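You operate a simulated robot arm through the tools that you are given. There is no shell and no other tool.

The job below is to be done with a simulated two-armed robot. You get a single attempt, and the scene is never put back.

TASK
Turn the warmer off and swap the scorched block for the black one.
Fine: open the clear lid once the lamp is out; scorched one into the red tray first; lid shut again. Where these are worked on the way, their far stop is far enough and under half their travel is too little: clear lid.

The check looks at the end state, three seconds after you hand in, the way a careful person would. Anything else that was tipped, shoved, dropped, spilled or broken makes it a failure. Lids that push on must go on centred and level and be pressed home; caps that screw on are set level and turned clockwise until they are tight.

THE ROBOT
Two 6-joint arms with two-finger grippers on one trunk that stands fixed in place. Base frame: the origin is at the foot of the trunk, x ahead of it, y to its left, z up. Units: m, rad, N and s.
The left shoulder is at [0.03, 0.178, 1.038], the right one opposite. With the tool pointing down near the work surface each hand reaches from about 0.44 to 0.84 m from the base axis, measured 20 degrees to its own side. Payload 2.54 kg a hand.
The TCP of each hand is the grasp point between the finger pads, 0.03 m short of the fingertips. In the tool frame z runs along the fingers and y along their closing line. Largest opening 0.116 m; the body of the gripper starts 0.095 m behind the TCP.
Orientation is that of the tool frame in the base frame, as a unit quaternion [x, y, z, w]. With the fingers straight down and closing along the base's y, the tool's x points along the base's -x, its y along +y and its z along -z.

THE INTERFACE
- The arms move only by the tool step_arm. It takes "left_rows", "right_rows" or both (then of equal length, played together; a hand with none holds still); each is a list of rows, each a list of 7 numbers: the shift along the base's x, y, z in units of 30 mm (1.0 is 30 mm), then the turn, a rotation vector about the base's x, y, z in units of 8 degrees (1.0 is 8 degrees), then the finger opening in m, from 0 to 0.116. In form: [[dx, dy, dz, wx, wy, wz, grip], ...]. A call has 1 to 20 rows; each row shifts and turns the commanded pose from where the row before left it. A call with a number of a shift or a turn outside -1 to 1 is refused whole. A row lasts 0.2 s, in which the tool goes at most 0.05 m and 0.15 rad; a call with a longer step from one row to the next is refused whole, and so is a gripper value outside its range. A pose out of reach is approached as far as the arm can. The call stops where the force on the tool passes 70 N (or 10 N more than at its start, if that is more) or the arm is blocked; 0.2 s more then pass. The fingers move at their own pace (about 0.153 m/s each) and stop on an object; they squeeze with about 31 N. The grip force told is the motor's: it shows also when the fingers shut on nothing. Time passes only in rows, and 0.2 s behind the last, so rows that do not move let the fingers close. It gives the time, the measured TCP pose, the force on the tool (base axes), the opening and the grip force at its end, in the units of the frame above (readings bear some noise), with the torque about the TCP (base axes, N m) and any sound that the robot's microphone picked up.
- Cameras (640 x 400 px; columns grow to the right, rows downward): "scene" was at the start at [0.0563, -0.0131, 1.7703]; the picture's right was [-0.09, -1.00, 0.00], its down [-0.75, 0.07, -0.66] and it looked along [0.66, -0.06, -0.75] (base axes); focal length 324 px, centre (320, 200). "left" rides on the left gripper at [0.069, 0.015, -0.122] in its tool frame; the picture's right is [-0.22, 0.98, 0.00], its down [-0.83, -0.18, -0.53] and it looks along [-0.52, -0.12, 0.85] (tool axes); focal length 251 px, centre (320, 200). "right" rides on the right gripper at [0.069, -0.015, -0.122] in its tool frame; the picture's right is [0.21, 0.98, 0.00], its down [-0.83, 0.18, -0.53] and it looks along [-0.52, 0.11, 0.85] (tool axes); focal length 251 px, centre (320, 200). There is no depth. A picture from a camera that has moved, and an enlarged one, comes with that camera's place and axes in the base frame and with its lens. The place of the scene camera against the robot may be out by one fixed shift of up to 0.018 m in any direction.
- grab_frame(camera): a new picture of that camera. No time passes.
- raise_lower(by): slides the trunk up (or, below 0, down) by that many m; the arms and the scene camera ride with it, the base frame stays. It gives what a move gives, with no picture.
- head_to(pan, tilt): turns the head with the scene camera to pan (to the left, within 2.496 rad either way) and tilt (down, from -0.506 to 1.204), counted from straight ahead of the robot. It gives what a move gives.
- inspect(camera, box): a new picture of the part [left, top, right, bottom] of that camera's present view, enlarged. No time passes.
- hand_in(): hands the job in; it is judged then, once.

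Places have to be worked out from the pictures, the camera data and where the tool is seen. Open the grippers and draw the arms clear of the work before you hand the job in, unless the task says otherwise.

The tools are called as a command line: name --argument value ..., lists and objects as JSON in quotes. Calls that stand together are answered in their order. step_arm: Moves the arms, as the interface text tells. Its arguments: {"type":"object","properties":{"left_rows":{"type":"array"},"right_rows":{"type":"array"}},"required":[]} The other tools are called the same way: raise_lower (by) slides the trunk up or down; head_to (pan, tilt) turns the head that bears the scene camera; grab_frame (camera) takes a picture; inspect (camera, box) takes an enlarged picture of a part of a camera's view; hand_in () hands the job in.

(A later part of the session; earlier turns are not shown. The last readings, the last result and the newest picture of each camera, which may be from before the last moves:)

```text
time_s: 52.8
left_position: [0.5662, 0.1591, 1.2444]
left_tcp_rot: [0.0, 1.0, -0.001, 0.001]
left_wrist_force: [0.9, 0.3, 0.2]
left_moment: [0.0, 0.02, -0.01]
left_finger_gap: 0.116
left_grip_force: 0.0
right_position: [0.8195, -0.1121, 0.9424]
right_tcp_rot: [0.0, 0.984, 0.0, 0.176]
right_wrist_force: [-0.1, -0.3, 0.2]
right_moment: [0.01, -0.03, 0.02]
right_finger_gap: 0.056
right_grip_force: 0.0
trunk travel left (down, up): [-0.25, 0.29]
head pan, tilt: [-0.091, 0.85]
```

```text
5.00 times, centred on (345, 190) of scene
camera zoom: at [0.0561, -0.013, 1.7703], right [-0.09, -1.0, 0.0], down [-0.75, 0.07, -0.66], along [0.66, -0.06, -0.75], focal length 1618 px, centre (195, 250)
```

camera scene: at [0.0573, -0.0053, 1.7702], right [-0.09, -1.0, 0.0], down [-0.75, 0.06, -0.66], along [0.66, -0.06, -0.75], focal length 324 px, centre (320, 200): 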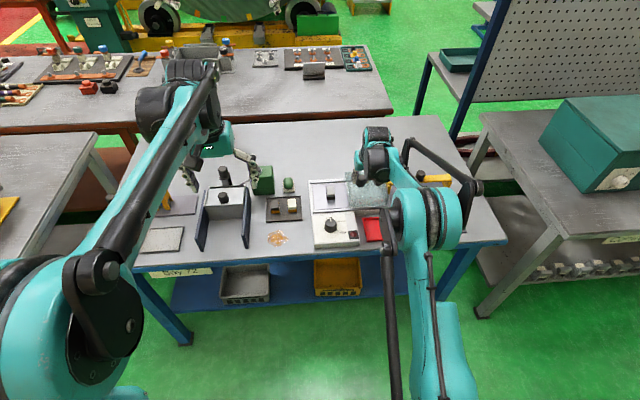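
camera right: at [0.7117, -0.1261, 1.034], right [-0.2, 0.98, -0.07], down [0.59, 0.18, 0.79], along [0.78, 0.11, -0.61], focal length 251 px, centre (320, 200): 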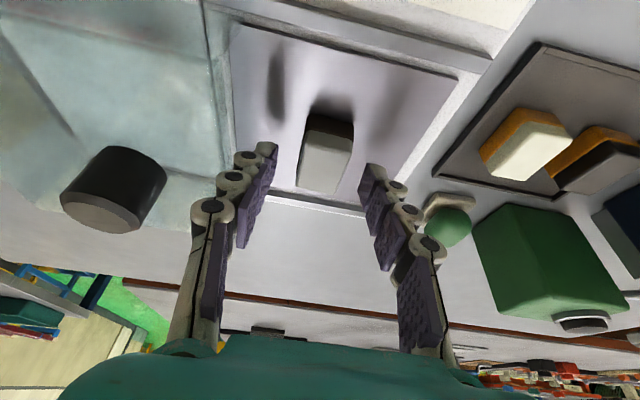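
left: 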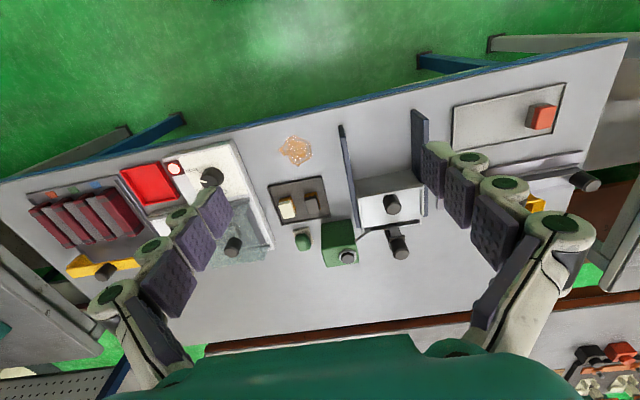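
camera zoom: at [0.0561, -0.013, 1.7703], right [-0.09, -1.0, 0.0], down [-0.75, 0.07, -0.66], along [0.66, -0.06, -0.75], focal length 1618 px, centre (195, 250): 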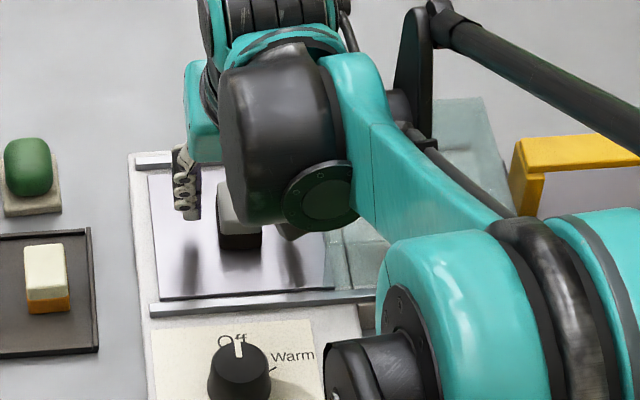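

The fingers straddle the block well. I descend the last ~14 mm, then close on it.

step_arm --right_rows '[[-0.03, 0.04, -0.25, 0, 0, 0, 0.056], [0, 0, -0.22, 0, 0, 0, 0.056], [0, 0, 0, 0, 0, 0, 0.056]]'

grab_frame --camera "right"

```text
time_s: 53.6
left_position: [0.5664, 0.1599, 1.2432]
left_tcp_rot: [-0.001, 1.0, -0.001, 0.001]
left_wrist_force: [-0.1, 0.5, 0.2]
left_moment: [0.01, -0.01, -0.01]
left_finger_gap: 0.1162
left_grip_force: 0.0
right_position: [0.817, -0.11, 0.93]
right_tcp_rot: [0.0, 0.984, -0.001, 0.178]
right_wrist_force: [-0.1, -0.2, -0.2]
right_moment: [0.01, -0.02, -0.01]
right_finger_gap: 0.0561
right_grip_force: 0.0
trunk travel left (down, up): [-0.25, 0.29]
head pan, tilt: [-0.091, 0.85]
```

```text
taken
camera right: at [0.71, -0.1254, 1.021], right [-0.2, 0.98, -0.07], down [0.59, 0.18, 0.79], along [0.78, 0.11, -0.61], focal length 251 px, centre (320, 200)
```

right: 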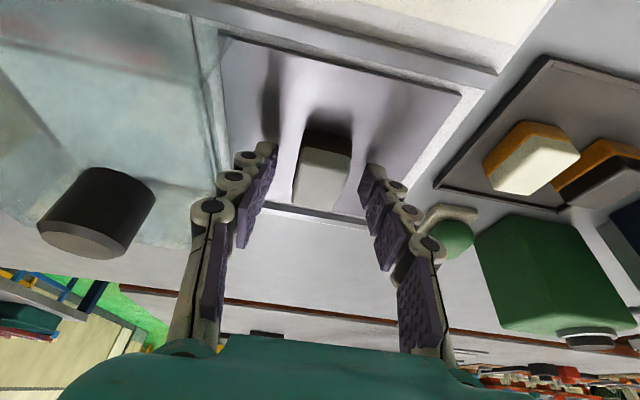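

Tips are about 5 mm above the plate with ~15 mm overlap on the block. I lower 2 mm more and close the fingers.

step_arm --right_rows '[[0.04, 0, -0.06, 0, 0, 0, 0.056], [0, 0, 0, 0, 0, 0, 0.03], [0, 0, 0, 0, 0, 0, 0.015], [0, 0, 0, 0, 0, 0, 0.015], [0, 0, 0, 0, 0, 0, 0.015]]'

grab_frame --camera "right"

```text
time_s: 54.8
left_position: [0.5672, 0.1598, 1.2437]
left_tcp_rot: [0.0, 1.0, 0.0, 0.001]
left_wrist_force: [0.2, -0.2, -0.3]
left_moment: [0.01, -0.03, -0.02]
left_finger_gap: 0.1162
left_grip_force: 0.1
right_position: [0.8196, -0.1106, 0.927]
right_tcp_rot: [0.0, 0.984, -0.001, 0.177]
right_wrist_force: [0.6, 0.1, 0.0]
right_moment: [0.0, -0.01, -0.02]
right_finger_gap: 0.0287
right_grip_force: 30.7
trunk travel left (down, up): [-0.25, 0.29]
head pan, tilt: [-0.091, 0.85]
```

```text
taken
camera right: at [0.7115, -0.1255, 1.0191], right [-0.2, 0.98, -0.07], down [0.59, 0.18, 0.79], along [0.78, 0.11, -0.61], focal length 251 px, centre (320, 200)
```

right: 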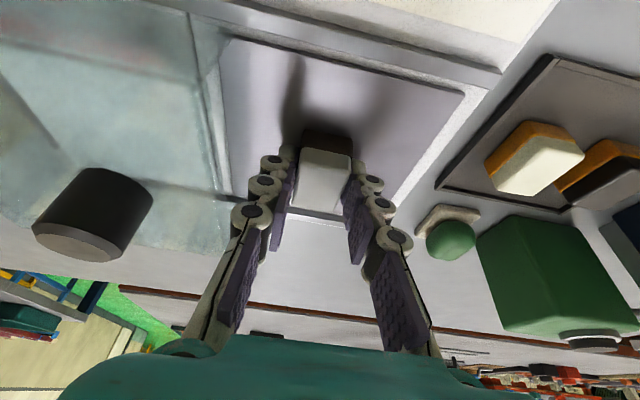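

The block is held (28.7 mm, 31 N). I lift it clear and carry it back toward the red tray, centred at about [0.680, −0.2585].

step_arm --right_rows '[[0, 0, 0.3, 0, 0, 0, 0.015], [0, 0, 0.6, 0, 0, 0, 0.015], [0, 0, 0.8, 0, 0, 0, 0.015], [0, 0, 0.8, 0, 0, 0, 0.015], [0, 0, 0.8, 0, 0, 0, 0.015], [0, 0, 0, 0, 0, 0, 0.015]]'

grab_frame --camera "right"

inspect --camera "left" --box '[110, 120, 290, 280]'

```text
time_s: 56.2
left_position: [0.5666, 0.1598, 1.2441]
left_tcp_rot: [0.0, 1.0, 0.0, -0.001]
left_wrist_force: [-0.2, -0.1, 0.5]
left_moment: [0.03, 0.01, 0.01]
left_finger_gap: 0.1158
left_grip_force: 0.1
right_position: [0.8193, -0.1115, 1.0245]
right_tcp_rot: [0.001, 0.984, 0.0, 0.178]
right_wrist_force: [0.9, -0.2, -1.5]
right_moment: [0.02, 0.01, 0.01]
right_finger_gap: 0.0288
right_grip_force: 31.1
trunk travel left (down, up): [-0.25, 0.29]
head pan, tilt: [-0.091, 0.85]
```

```text
taken
camera right: at [0.7122, -0.1262, 1.1164], right [-0.2, 0.98, -0.07], down [0.59, 0.18, 0.79], along [0.78, 0.11, -0.61], focal length 251 px, centre (320, 200)
```

right: 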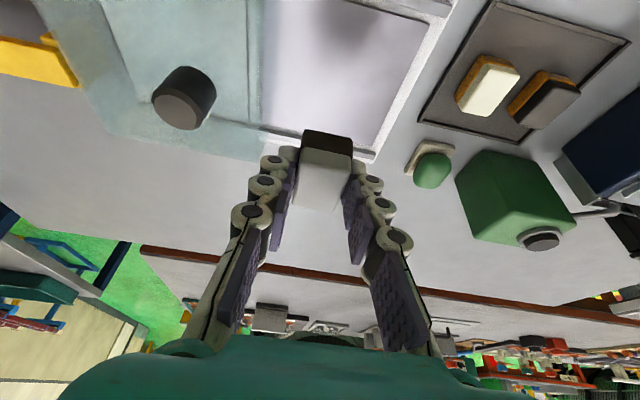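

```text
2.50 times, centred on (200, 200) of left
camera zoom: at [0.4985, 0.1756, 1.3659], right [0.22, 0.98, 0.0], down [0.83, -0.18, 0.53], along [0.52, -0.12, -0.85], focal length 629 px, centre (620, 200)
```

zoom: 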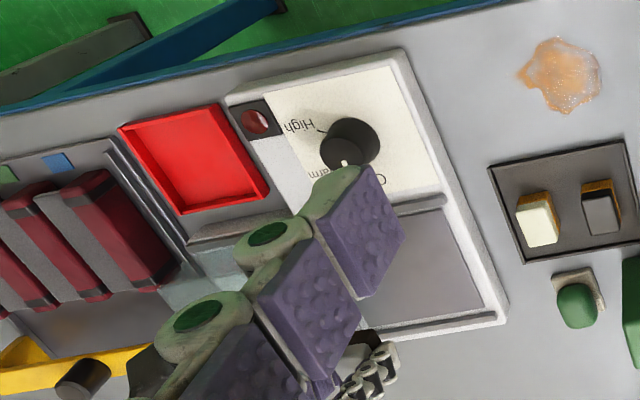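

The chamber is clear and the block is up. I carry it over the red tray at a safe height, then look.

step_arm --right_rows '[[-0.6175, -0.4, 0, 0, 0, 0, 0.015], [-0.6175, -0.6, 0, 0, 0, 0, 0.015], [-0.6175, -0.6, 0, 0, 0, 0, 0.015], [-0.6175, -0.6, 0, 0, 0, 0, 0.015], [-0.6175, -0.65, 0, 0, 0, 0, 0.015], [-0.6175, -0.65, 0, 0, 0, 0, 0.015], [-0.6175, -0.66, 0, 0, 0, 0, 0.015], [-0.6175, -0.66, 0, 0, 0, 0, 0.015], [0, 0, 0, 0, 0, 0, 0.015]]'

grab_frame --camera "right"

inspect --camera "left" --box '[80, 120, 260, 240]'

inspect --camera "scene" --box '[320, 170, 430, 260]'

```text
time_s: 58.2
left_position: [0.5665, 0.1606, 1.2437]
left_tcp_rot: [0.001, 1.0, -0.001, 0.0]
left_wrist_force: [-0.9, 0.1, -0.9]
left_moment: [-0.02, 0.0, 0.02]
left_finger_gap: 0.1159
left_grip_force: 0.0
right_position: [0.672, -0.2544, 1.0287]
right_tcp_rot: [0.0, 0.984, 0.0, 0.177]
right_wrist_force: [0.8, -0.9, -0.9]
right_moment: [0.01, 0.06, -0.02]
right_finger_gap: 0.0287
right_grip_force: 30.8
trunk travel left (down, up): [-0.25, 0.29]
head pan, tilt: [-0.091, 0.85]
```

```text
taken
camera right: at [0.5645, -0.2701, 1.1195], right [-0.2, 0.98, -0.07], down [0.59, 0.18, 0.79], along [0.78, 0.11, -0.61], focal length 251 px, centre (320, 200)
```

right: 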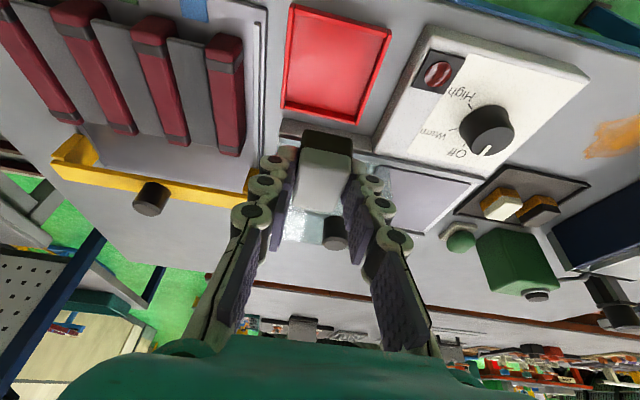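

```text
3.33 times, centred on (170, 180) of left
camera zoom: at [0.4987, 0.1761, 1.3657], right [0.22, 0.98, 0.0], down [0.83, -0.18, 0.53], along [0.52, -0.12, -0.85], focal length 838 px, centre (820, 267)
```

zoom: 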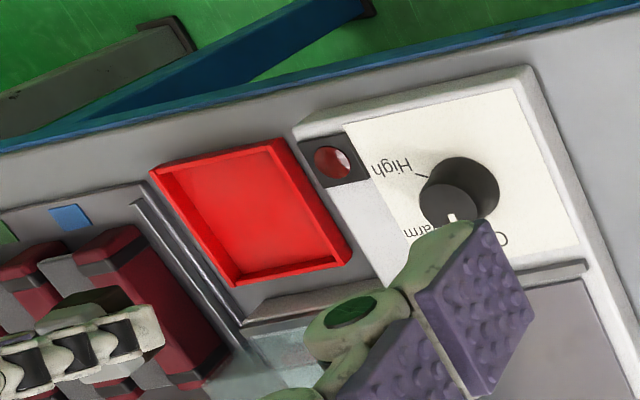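

```text
4.44 times, centred on (375, 215) of scene
camera zoom: at [0.0572, -0.0125, 1.7702], right [-0.09, -1.0, 0.0], down [-0.75, 0.07, -0.66], along [0.66, -0.06, -0.75], focal length 1439 px, centre (76, 133)
```

zoom: 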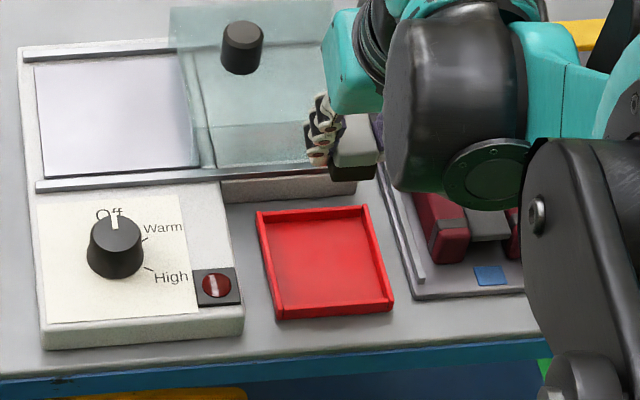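

The tray's corners give its centre at about [0.680, −0.2535] and the block is right above it. I lower it most of the way.

step_arm --right_rows '[[0, 0.02, -0.8, 0, 0, 0, 0.015], [0, 0, -0.8, 0, 0, 0, 0.015], [0, 0, -0.8, 0, 0, 0, 0.015], [0, 0, -0.8, 0, 0, 0, 0.015], [0, 0, -0.4, 0, 0, 0, 0.015], [0, 0, 0, 0, 0, 0, 0.015]]'

grab_frame --camera "right"

inspect --camera "left" --box '[80, 120, 260, 240]'

inspect --camera "scene" --box '[330, 190, 420, 255]'

```text
time_s: 59.6
left_position: [0.567, 0.1598, 1.2438]
left_tcp_rot: [0.0, 1.0, 0.001, 0.001]
left_wrist_force: [0.1, -0.3, 1.3]
left_moment: [0.01, 0.0, -0.01]
left_finger_gap: 0.1158
left_grip_force: 0.0
right_position: [0.6708, -0.2557, 0.9203]
right_tcp_rot: [0.0, 0.984, 0.0, 0.177]
right_wrist_force: [-0.5, 0.5, -0.8]
right_moment: [0.02, -0.01, 0.02]
right_finger_gap: 0.0289
right_grip_force: 30.8
trunk travel left (down, up): [-0.25, 0.29]
head pan, tilt: [-0.091, 0.85]
```

```text
taken
camera right: at [0.5643, -0.2718, 1.0118], right [-0.2, 0.98, -0.07], down [0.59, 0.18, 0.79], along [0.78, 0.11, -0.61], focal length 251 px, centre (320, 200)
```

right: 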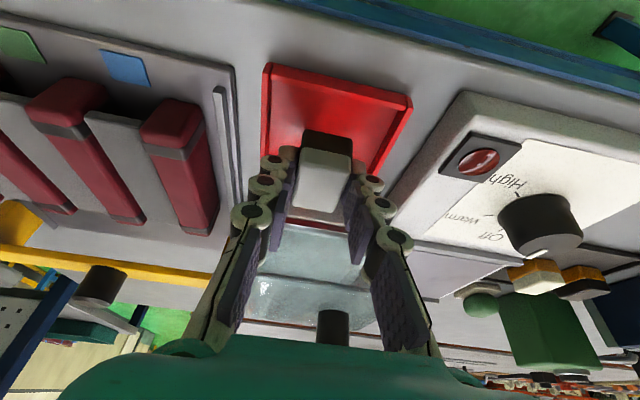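

```text
3.33 times, centred on (170, 180) of left
camera zoom: at [0.498, 0.1756, 1.3661], right [0.22, 0.98, 0.0], down [0.83, -0.18, 0.53], along [0.52, -0.12, -0.84], focal length 838 px, centre (820, 267)
```

zoom: 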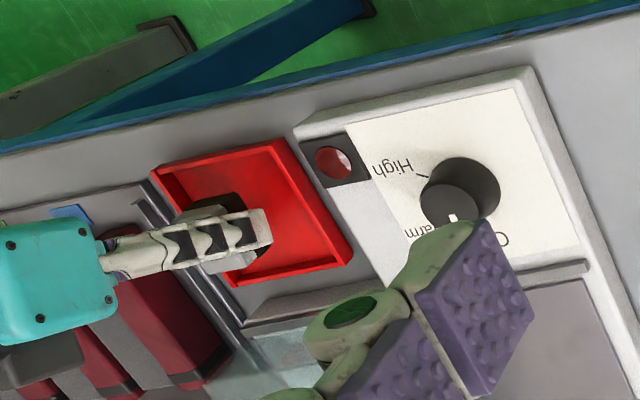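

```text
6.15 times, centred on (375, 222) of scene
camera zoom: at [0.0564, -0.0131, 1.7703], right [-0.09, -1.0, 0.0], down [-0.75, 0.07, -0.66], along [0.66, -0.06, -0.75], focal length 1992 px, centre (-18, 62)
```

zoom: 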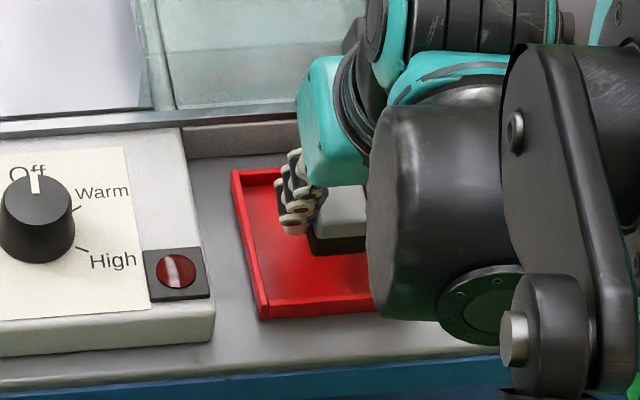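

The block is well inside the tray outline, bottom ~20 mm above the floor. I lower slowly until contact.

step_arm --right_rows '[[0, 0, -0.25, 0, 0, 0, 0.015], [0, 0, -0.2, 0, 0, 0, 0.015], [0, 0, -0.1, 0, 0, 0, 0.015], [0, 0, 0, 0, 0, 0, 0.015]]'

```text
time_s: 60.6
left_position: [0.5668, 0.1586, 1.2433]
left_tcp_rot: [0.001, 1.0, 0.001, 0.001]
left_wrist_force: [0.0, -0.5, 0.0]
left_moment: [-0.01, -0.02, 0.02]
left_finger_gap: 0.1162
left_grip_force: 0.0
right_position: [0.673, -0.2552, 0.9035]
right_tcp_rot: [0.0, 0.984, 0.001, 0.177]
right_wrist_force: [-0.4, 0.0, -0.2]
right_moment: [-0.01, -0.02, 0.0]
right_finger_gap: 0.0286
right_grip_force: 30.2
trunk travel left (down, up): [-0.25, 0.29]
head pan, tilt: [-0.091, 0.85]
```

No contact yet at z 0.9035; I continue down in small steps.

step_arm --right_rows '[[0, 0, -0.08, 0, 0, 0, 0.015], [0, 0, -0.06, 0, 0, 0, 0.015], [0, 0, 0, 0, 0, 0, 0.015]]'

inspect --camera "right" --box '[240, 50, 440, 240]'

```text
time_s: 61.4
left_position: [0.5661, 0.1609, 1.2446]
left_tcp_rot: [0.0, 1.0, -0.001, 0.001]
left_wrist_force: [0.4, -0.1, 0.5]
left_moment: [-0.01, 0.01, -0.01]
left_finger_gap: 0.116
left_grip_force: 0.1
right_position: [0.6728, -0.2536, 0.8978]
right_tcp_rot: [0.0, 0.984, 0.0, 0.178]
right_wrist_force: [4.8, -1.5, 18.2]
right_moment: [0.02, -0.07, -0.01]
right_finger_gap: 0.029
right_grip_force: 30.8
trunk travel left (down, up): [-0.25, 0.29]
head pan, tilt: [-0.091, 0.85]
```

```text
2.11 times, centred on (340, 145) of right
camera zoom: at [0.5644, -0.2695, 0.9897], right [-0.2, 0.98, -0.08], down [0.59, 0.18, 0.79], along [0.79, 0.11, -0.61], focal length 529 px, centre (278, 316)
```

zoom: 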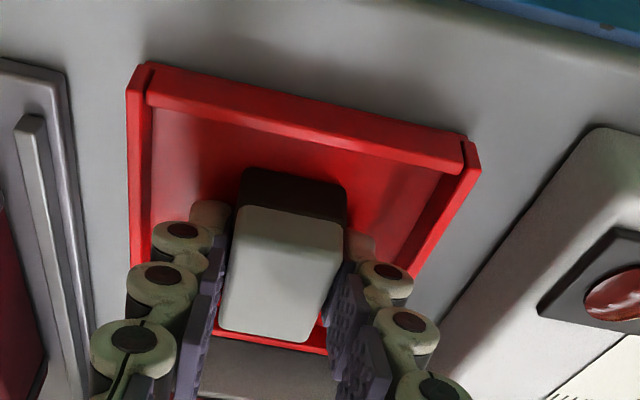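

Contact with the tray floor (18 N). I relieve it by a millimetre, open the fingers modestly so they don't touch the tray walls, and lift straight up along the tool.

step_arm --right_rows '[[0, 0, 0.03, 0, 0, 0, 0.015], [0, 0, 0, 0, 0, 0, 0.042], [0, 0, 0, 0, 0, 0, 0.042], [0, 0, 0.2, 0, 0, 0, 0.042], [0, 0, 0.5, 0, 0, 0, 0.042], [0, 0, 0.8, 0, 0, 0, 0.042], [0, 0, 0.9, 0, 0, 0, 0.042], [0, 0, 0.9, 0, 0, 0, 0.05]]'

grab_frame --camera "right"

inspect --camera "left" --box '[80, 120, 260, 240]'

inspect --camera "scene" --box '[330, 190, 420, 255]'

```text
time_s: 63.2
left_position: [0.5654, 0.1597, 1.2445]
left_tcp_rot: [0.0, 1.0, 0.0, 0.0]
left_wrist_force: [-1.0, -0.3, 0.4]
left_moment: [-0.03, -0.01, 0.02]
left_finger_gap: 0.1159
left_grip_force: 0.1
right_position: [0.6738, -0.2562, 0.9971]
right_tcp_rot: [0.0, 0.984, -0.001, 0.177]
right_wrist_force: [0.0, 0.1, 0.0]
right_moment: [0.0, 0.0, 0.02]
right_finger_gap: 0.05
right_grip_force: 0.1
trunk travel left (down, up): [-0.25, 0.29]
head pan, tilt: [-0.091, 0.85]
```

```text
taken
camera right: at [0.5652, -0.2714, 1.0888], right [-0.2, 0.98, -0.07], down [0.59, 0.18, 0.79], along [0.78, 0.11, -0.61], focal length 251 px, centre (320, 200)
```

right: 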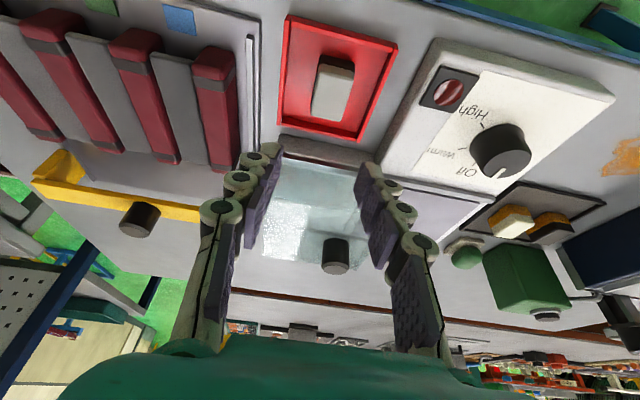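

```text
3.33 times, centred on (170, 180) of left
camera zoom: at [0.4971, 0.1758, 1.3664], right [0.22, 0.98, 0.0], down [0.82, -0.18, 0.54], along [0.52, -0.12, -0.84], focal length 838 px, centre (820, 267)
```

zoom: 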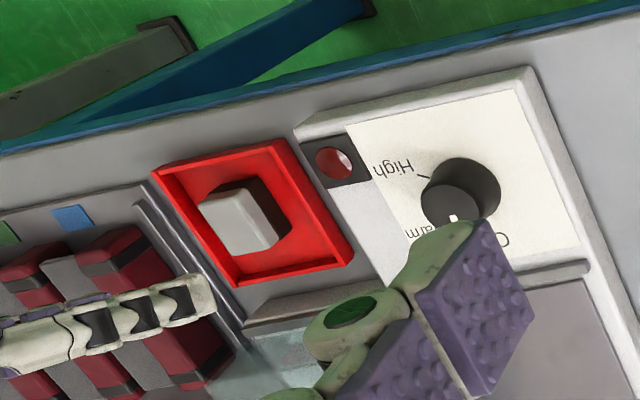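

```text
6.15 times, centred on (375, 222) of scene
camera zoom: at [0.0552, -0.0128, 1.7703], right [-0.09, -1.0, 0.0], down [-0.75, 0.07, -0.66], along [0.66, -0.06, -0.75], focal length 1992 px, centre (-18, 62)
```

zoom: 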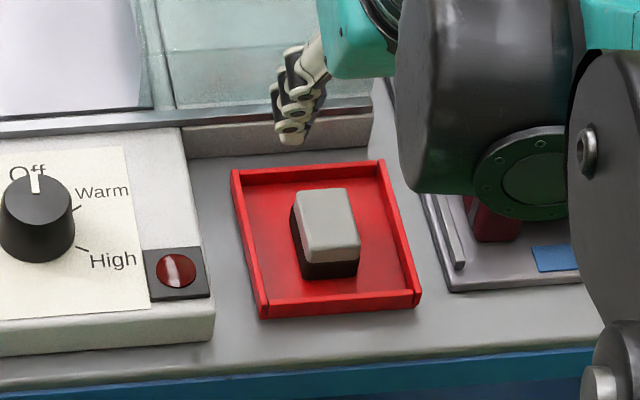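

The scorched block sits flat and centred in the red tray. Next the black block in the dark holder (around [0.805, 0.09]). I move the left hand aside to make room and bring the right hand up and across toward it.

step_arm --left_rows '[[-0.3, 0.8, 0, 0, 0, 0, 0.116], [-0.3, 0.8, 0, 0, 0, 0, 0.116], [-0.3, 0.8, 0, 0, 0, 0, 0.116], [-0.3, 0.8, 0, 0, 0, 0, 0.116], [-0.3, 0.8, 0, 0, 0, 0, 0.116], [0, 0.8, 0, 0, 0, 0, 0.116], [0, 0, 0, 0, 0, 0, 0.116], [0, 0, 0, 0, 0, 0, 0.116], [0, 0, 0, 0, 0, 0, 0.116], [0, 0, 0, 0, 0, 0, 0.116], [0, 0, 0, 0, 0, 0, 0.116], [0, 0, 0, 0, 0, 0, 0.116], [0, 0, 0, 0, 0, 0, 0.116]]' --right_rows '[[0, 0, 0.8, 0, 0, 0, 0.07], [0, 0, 0.8, 0, 0, 0, 0.07], [0, 0, 0.6, 0, 0, 0, 0.07], [0.3, 0.9, 0, 0, 0, 0, 0.07], [0.3, 0.9, 0, 0, 0, 0, 0.07], [0.3, 1.0, 0, 0, 0, 0, 0.07], [0.3, 1.0, 0, 0, 0, 0, 0.07], [0.3, 1.0, 0, 0, 0, 0, 0.07], [0.3, 1.0, 0, 0, 0, 0, 0.07], [0.3, 1.0, 0, 0, 0, 0, 0.07], [0.3, 1.0, 0, 0, 0, 0, 0.07], [0.4, 1.0, 0, 0, 0, 0, 0.07], [0, 0, 0, 0, 0, 0, 0.07]]'

grab_frame --camera "right"

grab_frame --camera "left"

grab_frame --camera "scene"

```text
time_s: 66.0
left_position: [0.5218, 0.3043, 1.2441]
left_tcp_rot: [0.0, 1.0, 0.0, 0.0]
left_wrist_force: [-0.4, -1.2, -0.4]
left_moment: [0.01, -0.02, 0.01]
left_finger_gap: 0.116
left_grip_force: 0.0
right_position: [0.7568, 0.0089, 1.0627]
right_tcp_rot: [0.001, 0.984, 0.0, 0.177]
right_wrist_force: [0.7, -0.9, 0.6]
right_moment: [0.02, -0.02, 0.02]
right_finger_gap: 0.0699
right_grip_force: 0.1
trunk travel left (down, up): [-0.25, 0.29]
head pan, tilt: [-0.091, 0.85]
```

```text
taken
camera right: at [0.6488, -0.007, 1.1545], right [-0.2, 0.98, -0.07], down [0.59, 0.18, 0.79], along [0.78, 0.11, -0.61], focal length 251 px, centre (320, 200)
```

right: 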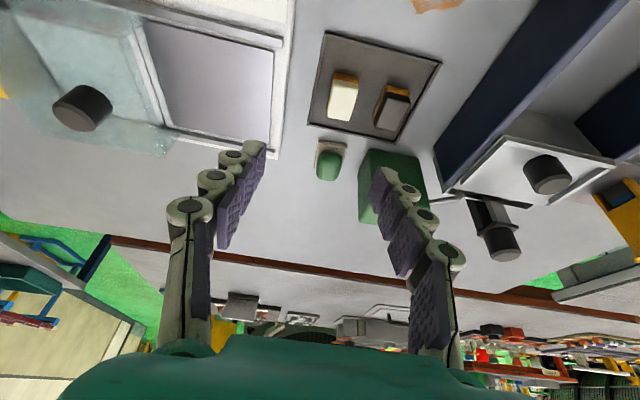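

```text
taken
camera left: at [0.4535, 0.3197, 1.366], right [0.22, 0.98, 0.0], down [0.82, -0.18, 0.54], along [0.52, -0.12, -0.84], focal length 251 px, centre (320, 200)
```

left: 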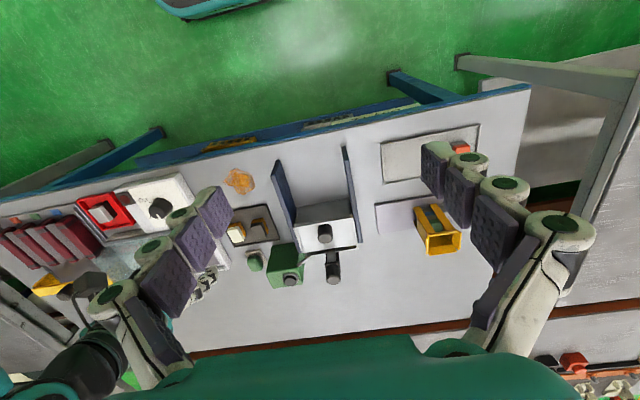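

```text
taken
camera scene: at [0.0557, -0.0138, 1.7703], right [-0.09, -1.0, 0.0], down [-0.75, 0.07, -0.66], along [0.66, -0.06, -0.75], focal length 324 px, centre (320, 200)
```

scene: 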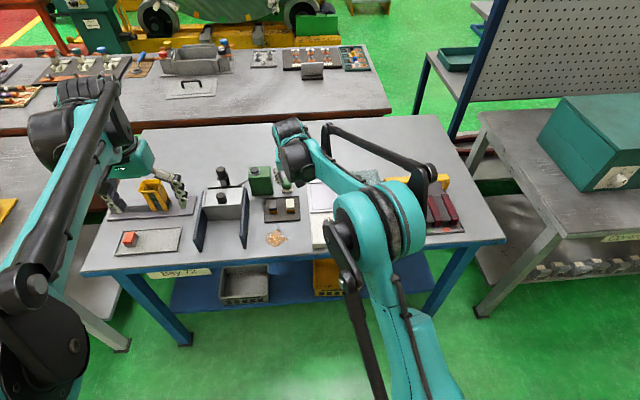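

The black (dark-topped) block is at roughly [0.797, 0.089]. I move the right hand above it, checking that the arm still reaches there.

step_arm --right_rows '[[0.285, 0.67, -0.2, 0, 0, 0, 0.07], [0.285, 0.67, -0.3, 0, 0, 0, 0.07], [0.285, 0.67, -0.4, 0, 0, 0, 0.07], [0.285, 0.67, -0.5, 0, 0, 0, 0.07], [0, 0, 0, 0, 0, 0, 0.07], [0, 0, 0, 0, 0, 0, 0.07]]'

grab_frame --camera "right"

inspect --camera "right" --box '[240, 50, 400, 190]'

inspect --camera "left" --box '[180, 180, 320, 300]'

inspect --camera "scene" --box '[240, 150, 350, 230]'

```text
time_s: 67.4
left_position: [0.5237, 0.3041, 1.2431]
left_tcp_rot: [0.0, 1.0, -0.001, -0.001]
left_wrist_force: [-0.3, -0.1, 0.8]
left_moment: [-0.02, 0.03, -0.01]
left_finger_gap: 0.1161
left_grip_force: 0.1
right_position: [0.7899, 0.0923, 1.0201]
right_tcp_rot: [0.0, 0.984, 0.0, 0.177]
right_wrist_force: [0.5, 0.8, 0.0]
right_moment: [-0.03, 0.0, 0.03]
right_finger_gap: 0.0702
right_grip_force: 0.1
trunk travel left (down, up): [-0.25, 0.29]
head pan, tilt: [-0.091, 0.85]
```

```text
taken
camera right: at [0.6818, 0.0764, 1.1121], right [-0.2, 0.98, -0.07], down [0.59, 0.18, 0.79], along [0.78, 0.11, -0.61], focal length 251 px, centre (320, 200)
```

right: 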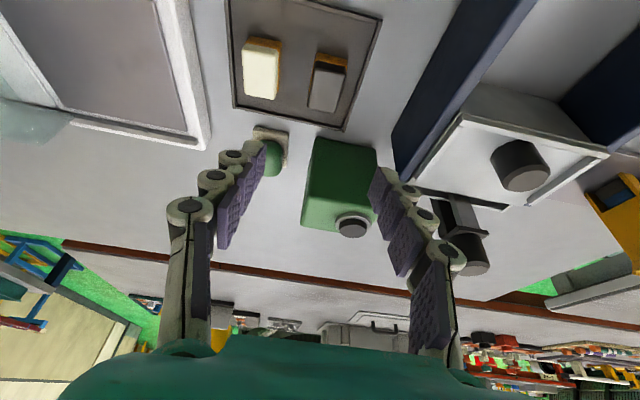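

```text
2.86 times, centred on (320, 120) of right
camera zoom: at [0.6818, 0.0764, 1.1121], right [-0.2, 0.98, -0.07], down [0.59, 0.18, 0.79], along [0.78, 0.11, -0.61], focal length 718 px, centre (320, 429)
```

zoom: 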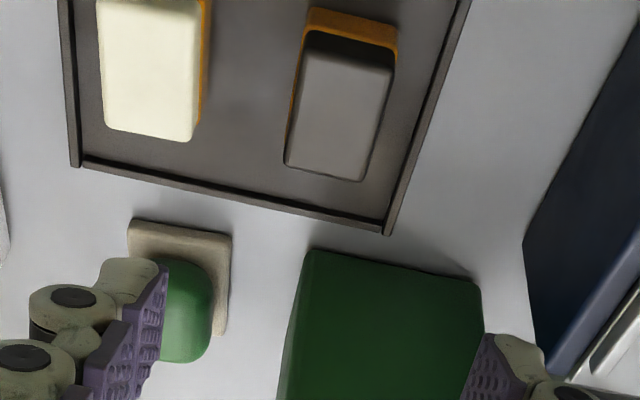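

```text
3.33 times, centred on (250, 240) of left
camera zoom: at [0.4544, 0.3207, 1.3655], right [0.22, 0.98, 0.0], down [0.83, -0.18, 0.53], along [0.52, -0.12, -0.84], focal length 838 px, centre (553, 67)
```

zoom: 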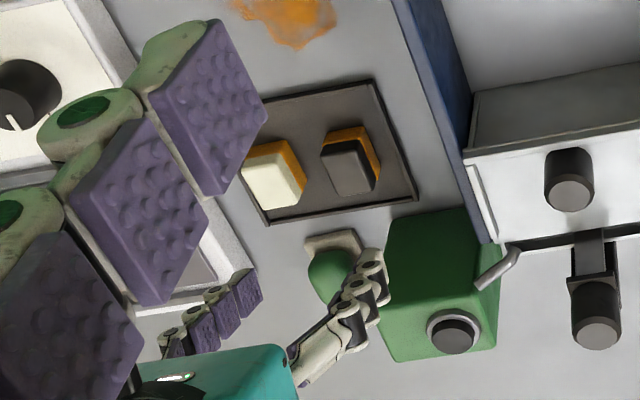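

```text
5.00 times, centred on (295, 190) of scene
camera zoom: at [0.0568, -0.0125, 1.7703], right [-0.09, -1.0, 0.0], down [-0.75, 0.07, -0.66], along [0.66, -0.06, -0.75], focal length 1618 px, centre (445, 250)
```

zoom: 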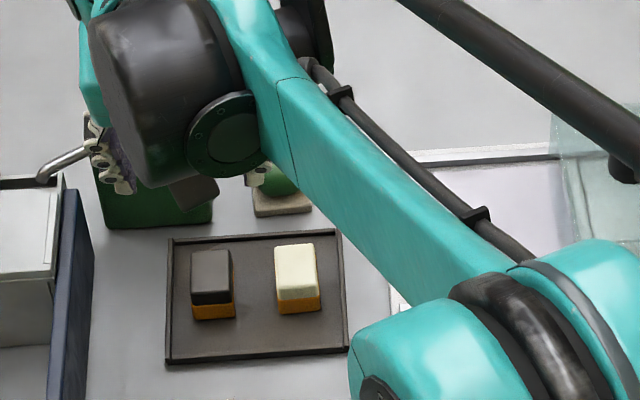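

The right hand reaches here. The block's centre works out to about [0.804, 0.0898], top z ≈ 0.886, 27 mm wide; but the holder's rim is close on its +y side. I zoom in to measure the rim gap and height.

inspect --camera "right" --box '[290, 30, 380, 140]'

inspect --camera "scene" --box '[255, 180, 325, 230]'

inspect --camera "left" --box '[225, 195, 315, 255]'

```text
3.64 times, centred on (335, 85) of right
camera zoom: at [0.6818, 0.0764, 1.1121], right [-0.2, 0.98, -0.07], down [0.59, 0.18, 0.79], along [0.78, 0.11, -0.61], focal length 914 px, centre (266, 618)
```

zoom: 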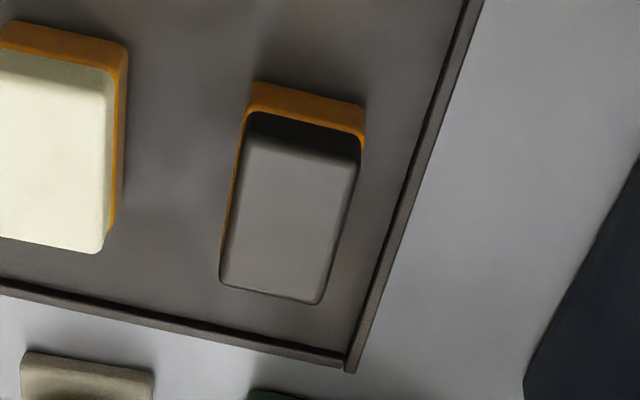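

```text
8.00 times, centred on (290, 205) of scene
camera zoom: at [0.0568, -0.0125, 1.7703], right [-0.09, -1.0, 0.0], down [-0.75, 0.07, -0.66], along [0.66, -0.06, -0.75], focal length 2590 px, centre (560, 160)
```

zoom: 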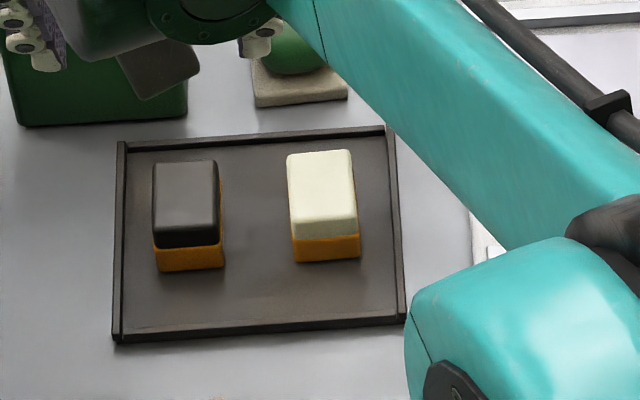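

```text
6.67 times, centred on (270, 225) of left
camera zoom: at [0.4544, 0.3207, 1.3655], right [0.22, 0.98, 0.0], down [0.83, -0.18, 0.53], along [0.52, -0.12, -0.84], focal length 1676 px, centre (653, 33)
```

zoom: 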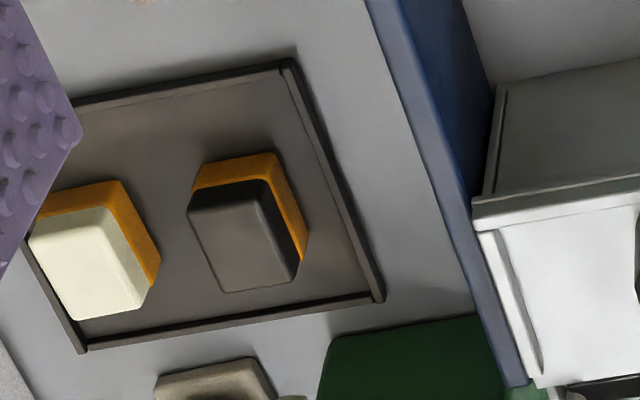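

Triangulation: block base at z ≈ 0.862, top ≈ 0.889, block x 0.7825–0.824 and y 0.076–0.104; rim at y ≈ 0.117 is only ~8 mm tall. I'll grip the upper part with the tips kept above the rim. Descending part way with a narrow opening.

step_arm --right_rows '[[0.127, -0.12, -0.5, 0, 0, 0, 0.04], [0, 0, -0.8, 0, 0, 0, 0.039], [0, 0, -0.8, 0, 0, 0, 0.039], [0, 0, -0.8, 0, 0, 0, 0.039], [0, 0, 0, 0, 0, 0, 0.039]]'

grab_frame --camera "right"

inspect --camera "right" --box '[240, 70, 400, 210]'

inspect --camera "left" --box '[210, 185, 330, 275]'

```text
time_s: 68.6
left_position: [0.5215, 0.3048, 1.2434]
left_tcp_rot: [0.0, 1.0, 0.0, 0.001]
left_wrist_force: [0.2, 0.3, -0.1]
left_moment: [0.05, -0.05, -0.01]
left_finger_gap: 0.1162
left_grip_force: 0.0
right_position: [0.7942, 0.0878, 0.9352]
right_tcp_rot: [0.0, 0.984, 0.0, 0.177]
right_wrist_force: [0.4, 0.0, -0.7]
right_moment: [0.03, 0.0, 0.0]
right_finger_gap: 0.039
right_grip_force: 0.1
trunk travel left (down, up): [-0.25, 0.29]
head pan, tilt: [-0.091, 0.85]
```

```text
taken
camera right: at [0.6874, 0.0721, 1.0263], right [-0.2, 0.98, -0.07], down [0.59, 0.18, 0.79], along [0.78, 0.11, -0.61], focal length 251 px, centre (320, 200)
```

right: 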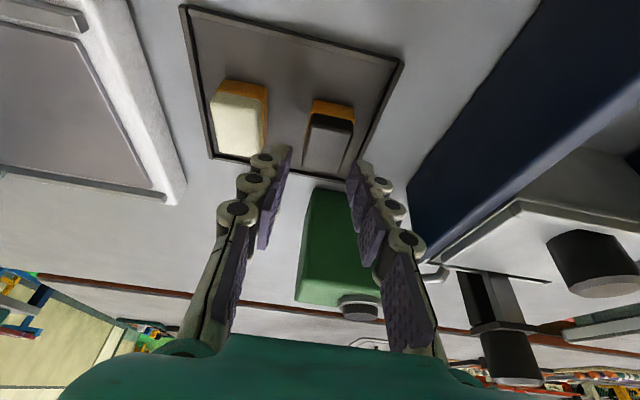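

```text
2.86 times, centred on (320, 140) of right
camera zoom: at [0.6874, 0.0721, 1.0263], right [-0.2, 0.98, -0.07], down [0.59, 0.18, 0.79], along [0.78, 0.11, -0.61], focal length 718 px, centre (320, 371)
```

zoom: 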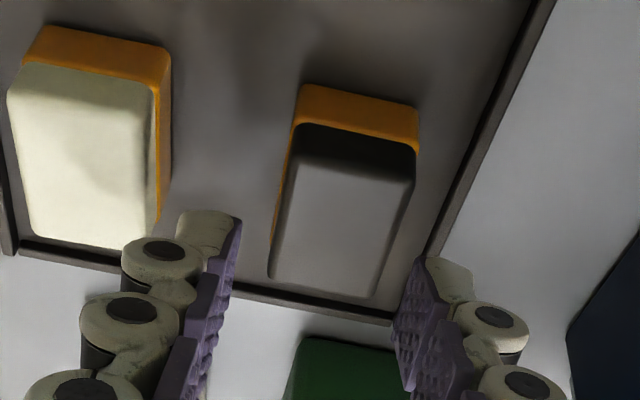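

```text
4.44 times, centred on (270, 230) of left
camera zoom: at [0.4537, 0.3203, 1.3659], right [0.22, 0.98, 0.0], down [0.82, -0.18, 0.54], along [0.52, -0.12, -0.84], focal length 1118 px, centre (542, 67)
```

zoom: 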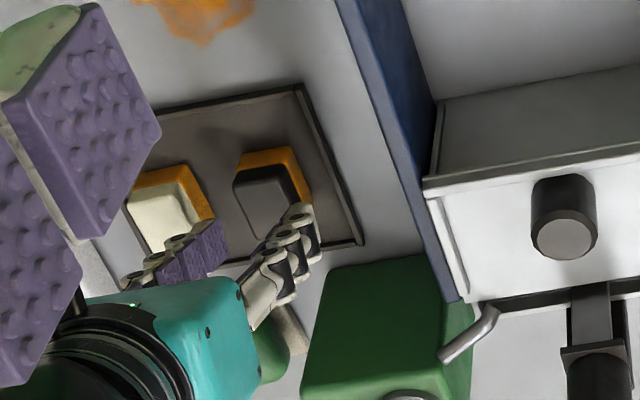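

Alignment is good (block y ≈ 0.0894, hand y ≈ 0.088; green box is well clear at x ≈ 0.88). I descend so the tips stop just above rim height.

step_arm --right_rows '[[0, 0.02, -0.4, 0, 0, 0, 0.039], [0, 0, -0.35, 0, 0, 0, 0.039], [0, 0, -0.2, 0, 0, 0, 0.039], [0, 0, 0, 0, 0, 0, 0.039]]'

inspect --camera "right" --box '[240, 90, 400, 230]'

inspect --camera "left" --box '[220, 190, 310, 260]'

```text
time_s: 69.6
left_position: [0.522, 0.3032, 1.2436]
left_tcp_rot: [0.001, 1.0, 0.0, 0.001]
left_wrist_force: [-0.2, 0.0, 0.2]
left_moment: [0.0, -0.04, 0.0]
left_finger_gap: 0.1158
left_grip_force: 0.0
right_position: [0.7942, 0.0874, 0.9071]
right_tcp_rot: [0.0, 0.984, -0.001, 0.177]
right_wrist_force: [-0.2, -0.2, 0.0]
right_moment: [0.01, 0.0, -0.01]
right_finger_gap: 0.039
right_grip_force: 0.0
trunk travel left (down, up): [-0.25, 0.29]
head pan, tilt: [-0.091, 0.85]
```

```text
2.86 times, centred on (320, 160) of right
camera zoom: at [0.6862, 0.0717, 0.9984], right [-0.2, 0.98, -0.07], down [0.59, 0.18, 0.79], along [0.78, 0.11, -0.61], focal length 718 px, centre (320, 314)
```

zoom: 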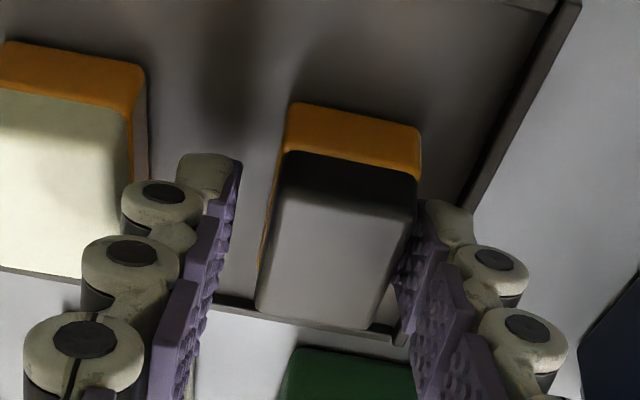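

```text
5.71 times, centred on (265, 225) of left
camera zoom: at [0.454, 0.3203, 1.3657], right [0.22, 0.98, 0.0], down [0.83, -0.18, 0.54], along [0.52, -0.12, -0.84], focal length 1437 px, centre (634, 57)
```

zoom: 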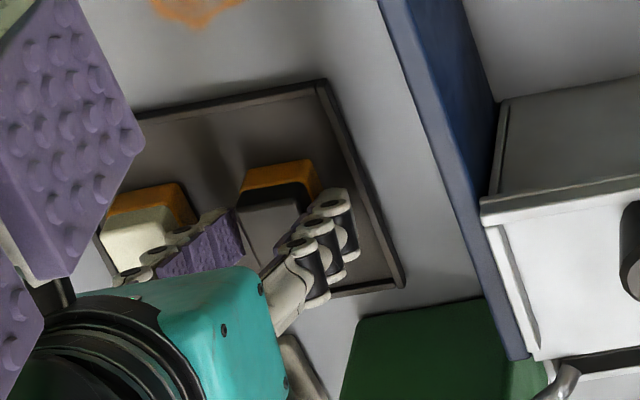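

The +y finger is close to the block but free. I lower another 3 mm for more bite and close the fingers.

step_arm --right_rows '[[0, 0.02, -0.1, 0, 0, 0, 0.038], [0, 0, 0, 0, 0, 0, 0.03], [0, 0, 0, 0, 0, 0, 0.015], [0, 0, 0, 0, 0, 0, 0.015], [0, 0, 0, 0, 0, 0, 0.015]]'

inspect --camera "right" --box '[240, 90, 400, 230]'

```text
time_s: 70.8
left_position: [0.5227, 0.3046, 1.2435]
left_tcp_rot: [0.0, 1.0, 0.0, 0.001]
left_wrist_force: [-0.2, 0.3, 0.0]
left_moment: [0.0, 0.03, 0.01]
left_finger_gap: 0.1158
left_grip_force: 0.0
right_position: [0.7966, 0.0883, 0.9025]
right_tcp_rot: [0.0, 0.984, 0.001, 0.177]
right_wrist_force: [0.4, -0.4, -0.4]
right_moment: [0.01, 0.04, -0.04]
right_finger_gap: 0.0288
right_grip_force: 31.3
trunk travel left (down, up): [-0.25, 0.29]
head pan, tilt: [-0.091, 0.85]
```

```text
2.86 times, centred on (320, 160) of right
camera zoom: at [0.6873, 0.073, 0.9947], right [-0.2, 0.98, -0.07], down [0.59, 0.18, 0.79], along [0.78, 0.11, -0.61], focal length 718 px, centre (320, 314)
```

zoom: 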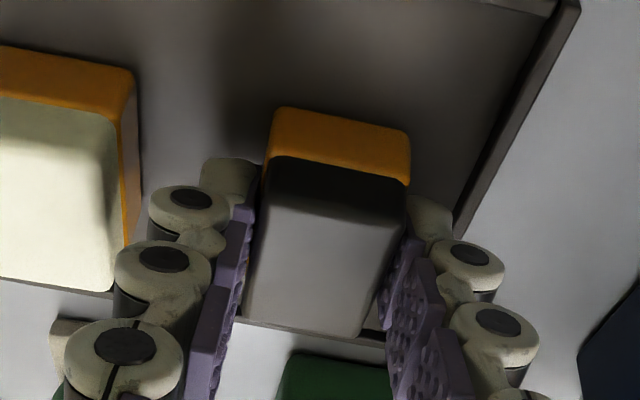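

The black block is gripped (28.8 mm, 31 N). I lift it straight up first.

step_arm --right_rows '[[0, 0, 0.3, 0, 0, 0, 0.015], [0, 0, 0.6, 0, 0, 0, 0.015], [0, 0, 0.8, 0, 0, 0, 0.015], [0, 0, 0.8, 0, 0, 0, 0.015], [0, 0, 0.8, 0, 0, 0, 0.015], [0, 0, 0.8, 0, 0, 0, 0.015], [0, 0, 0, 0, 0, 0, 0.015]]'

grab_frame --camera "right"

inspect --camera "left" --box '[180, 180, 320, 290]'

```text
time_s: 72.4
left_position: [0.5227, 0.3039, 1.2434]
left_tcp_rot: [-0.001, 1.0, 0.0, 0.001]
left_wrist_force: [-0.4, 0.7, 0.3]
left_moment: [0.0, 0.03, 0.02]
left_finger_gap: 0.1157
left_grip_force: 0.1
right_position: [0.7953, 0.088, 1.0258]
right_tcp_rot: [0.0, 0.984, 0.0, 0.177]
right_wrist_force: [0.3, 0.3, -0.6]
right_moment: [-0.03, 0.04, -0.02]
right_finger_gap: 0.0286
right_grip_force: 30.4
trunk travel left (down, up): [-0.25, 0.29]
head pan, tilt: [-0.091, 0.85]
```

```text
taken
camera right: at [0.6887, 0.072, 1.117], right [-0.2, 0.98, -0.07], down [0.59, 0.18, 0.79], along [0.78, 0.11, -0.61], focal length 251 px, centre (320, 200)
```

right: 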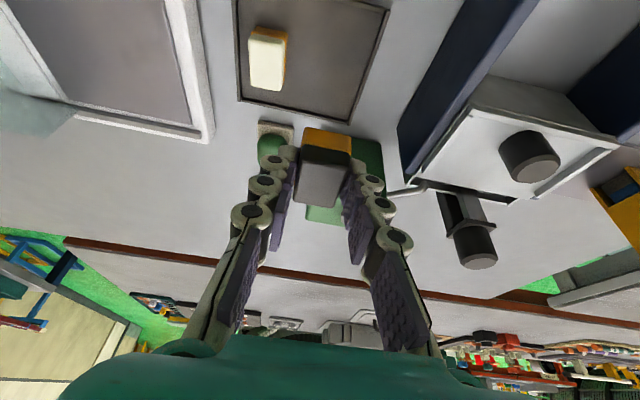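

```text
3.64 times, centred on (250, 235) of left
camera zoom: at [0.4545, 0.3204, 1.3655], right [0.22, 0.98, 0.0], down [0.83, -0.18, 0.53], along [0.52, -0.12, -0.85], focal length 914 px, centre (574, 73)
```

zoom: 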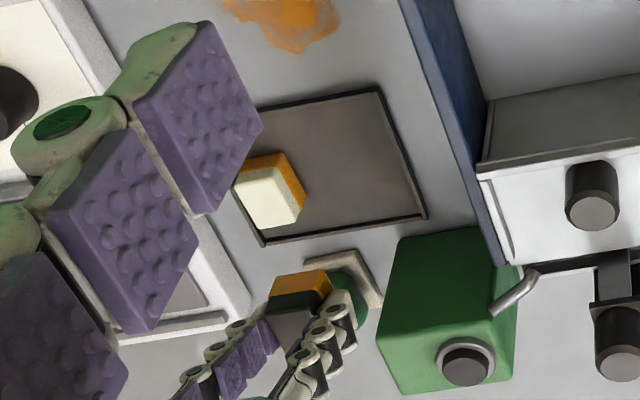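

Lifted cleanly; the cream block is undisturbed. I carry the black block over the warmer chamber, above the spot where the scorched one stood.

step_arm --right_rows '[[0.1, -0.6, 0, 0, 0, 0, 0.015], [0.1, -0.85, 0, 0, 0, 0, 0.015], [0.1, -0.87, 0, 0, 0, 0, 0.015], [0.1, -0.87, 0, 0, 0, 0, 0.015], [0.1, -0.87, 0, 0, 0, 0, 0.015], [0.1, -0.87, 0, 0, 0, 0, 0.015], [0.1, -0.87, 0, 0, 0, 0, 0.015], [0.11, -0.82, 0, 0, 0, 0, 0.015], [0, 0, 0, 0, 0, 0, 0.015]]'

grab_frame --camera "right"

inspect --camera "scene" --box '[280, 160, 400, 250]'

grab_frame --camera "left"

```text
time_s: 74.4
left_position: [0.5223, 0.3051, 1.2439]
left_tcp_rot: [0.0, 1.0, 0.0, 0.001]
left_wrist_force: [0.1, 0.5, 0.0]
left_moment: [-0.02, -0.01, -0.01]
left_finger_gap: 0.116
left_grip_force: 0.0
right_position: [0.8177, -0.1114, 1.027]
right_tcp_rot: [0.0, 0.984, 0.0, 0.178]
right_wrist_force: [-0.3, 0.1, -0.7]
right_moment: [0.0, -0.01, -0.04]
right_finger_gap: 0.0286
right_grip_force: 31.0
trunk travel left (down, up): [-0.25, 0.29]
head pan, tilt: [-0.091, 0.85]
```

```text
taken
camera right: at [0.7106, -0.1272, 1.1184], right [-0.2, 0.98, -0.08], down [0.59, 0.18, 0.79], along [0.78, 0.11, -0.61], focal length 251 px, centre (320, 200)
```

right: 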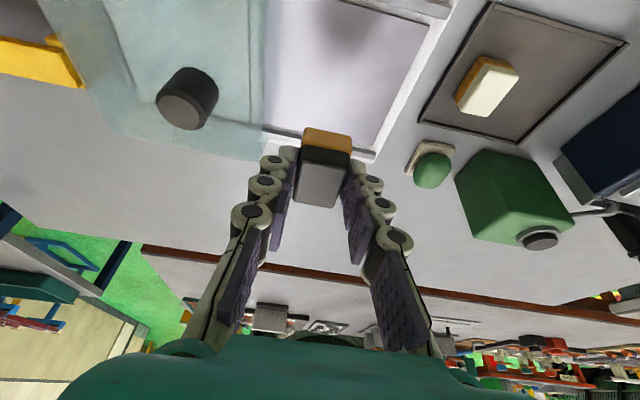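

```text
4.44 times, centred on (340, 205) of scene
camera zoom: at [0.0563, -0.0122, 1.7703], right [-0.09, -1.0, 0.0], down [-0.75, 0.07, -0.66], along [0.66, -0.06, -0.75], focal length 1439 px, centre (231, 178)
```

zoom: 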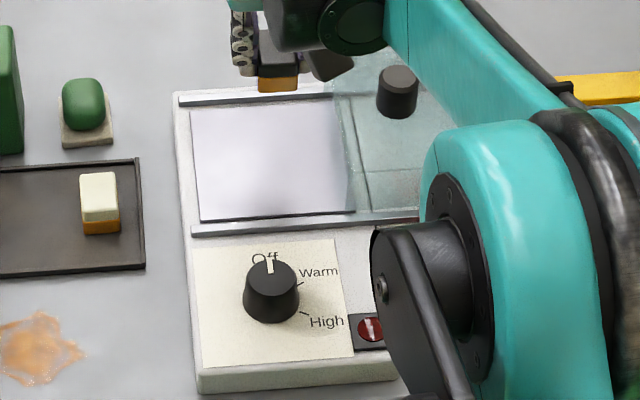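

```text
taken
camera left: at [0.454, 0.3209, 1.3655], right [0.22, 0.98, 0.0], down [0.83, -0.18, 0.54], along [0.52, -0.12, -0.84], focal length 251 px, centre (320, 200)
```

left: 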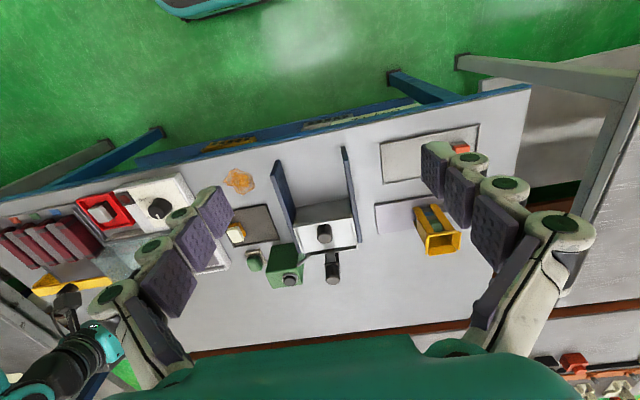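

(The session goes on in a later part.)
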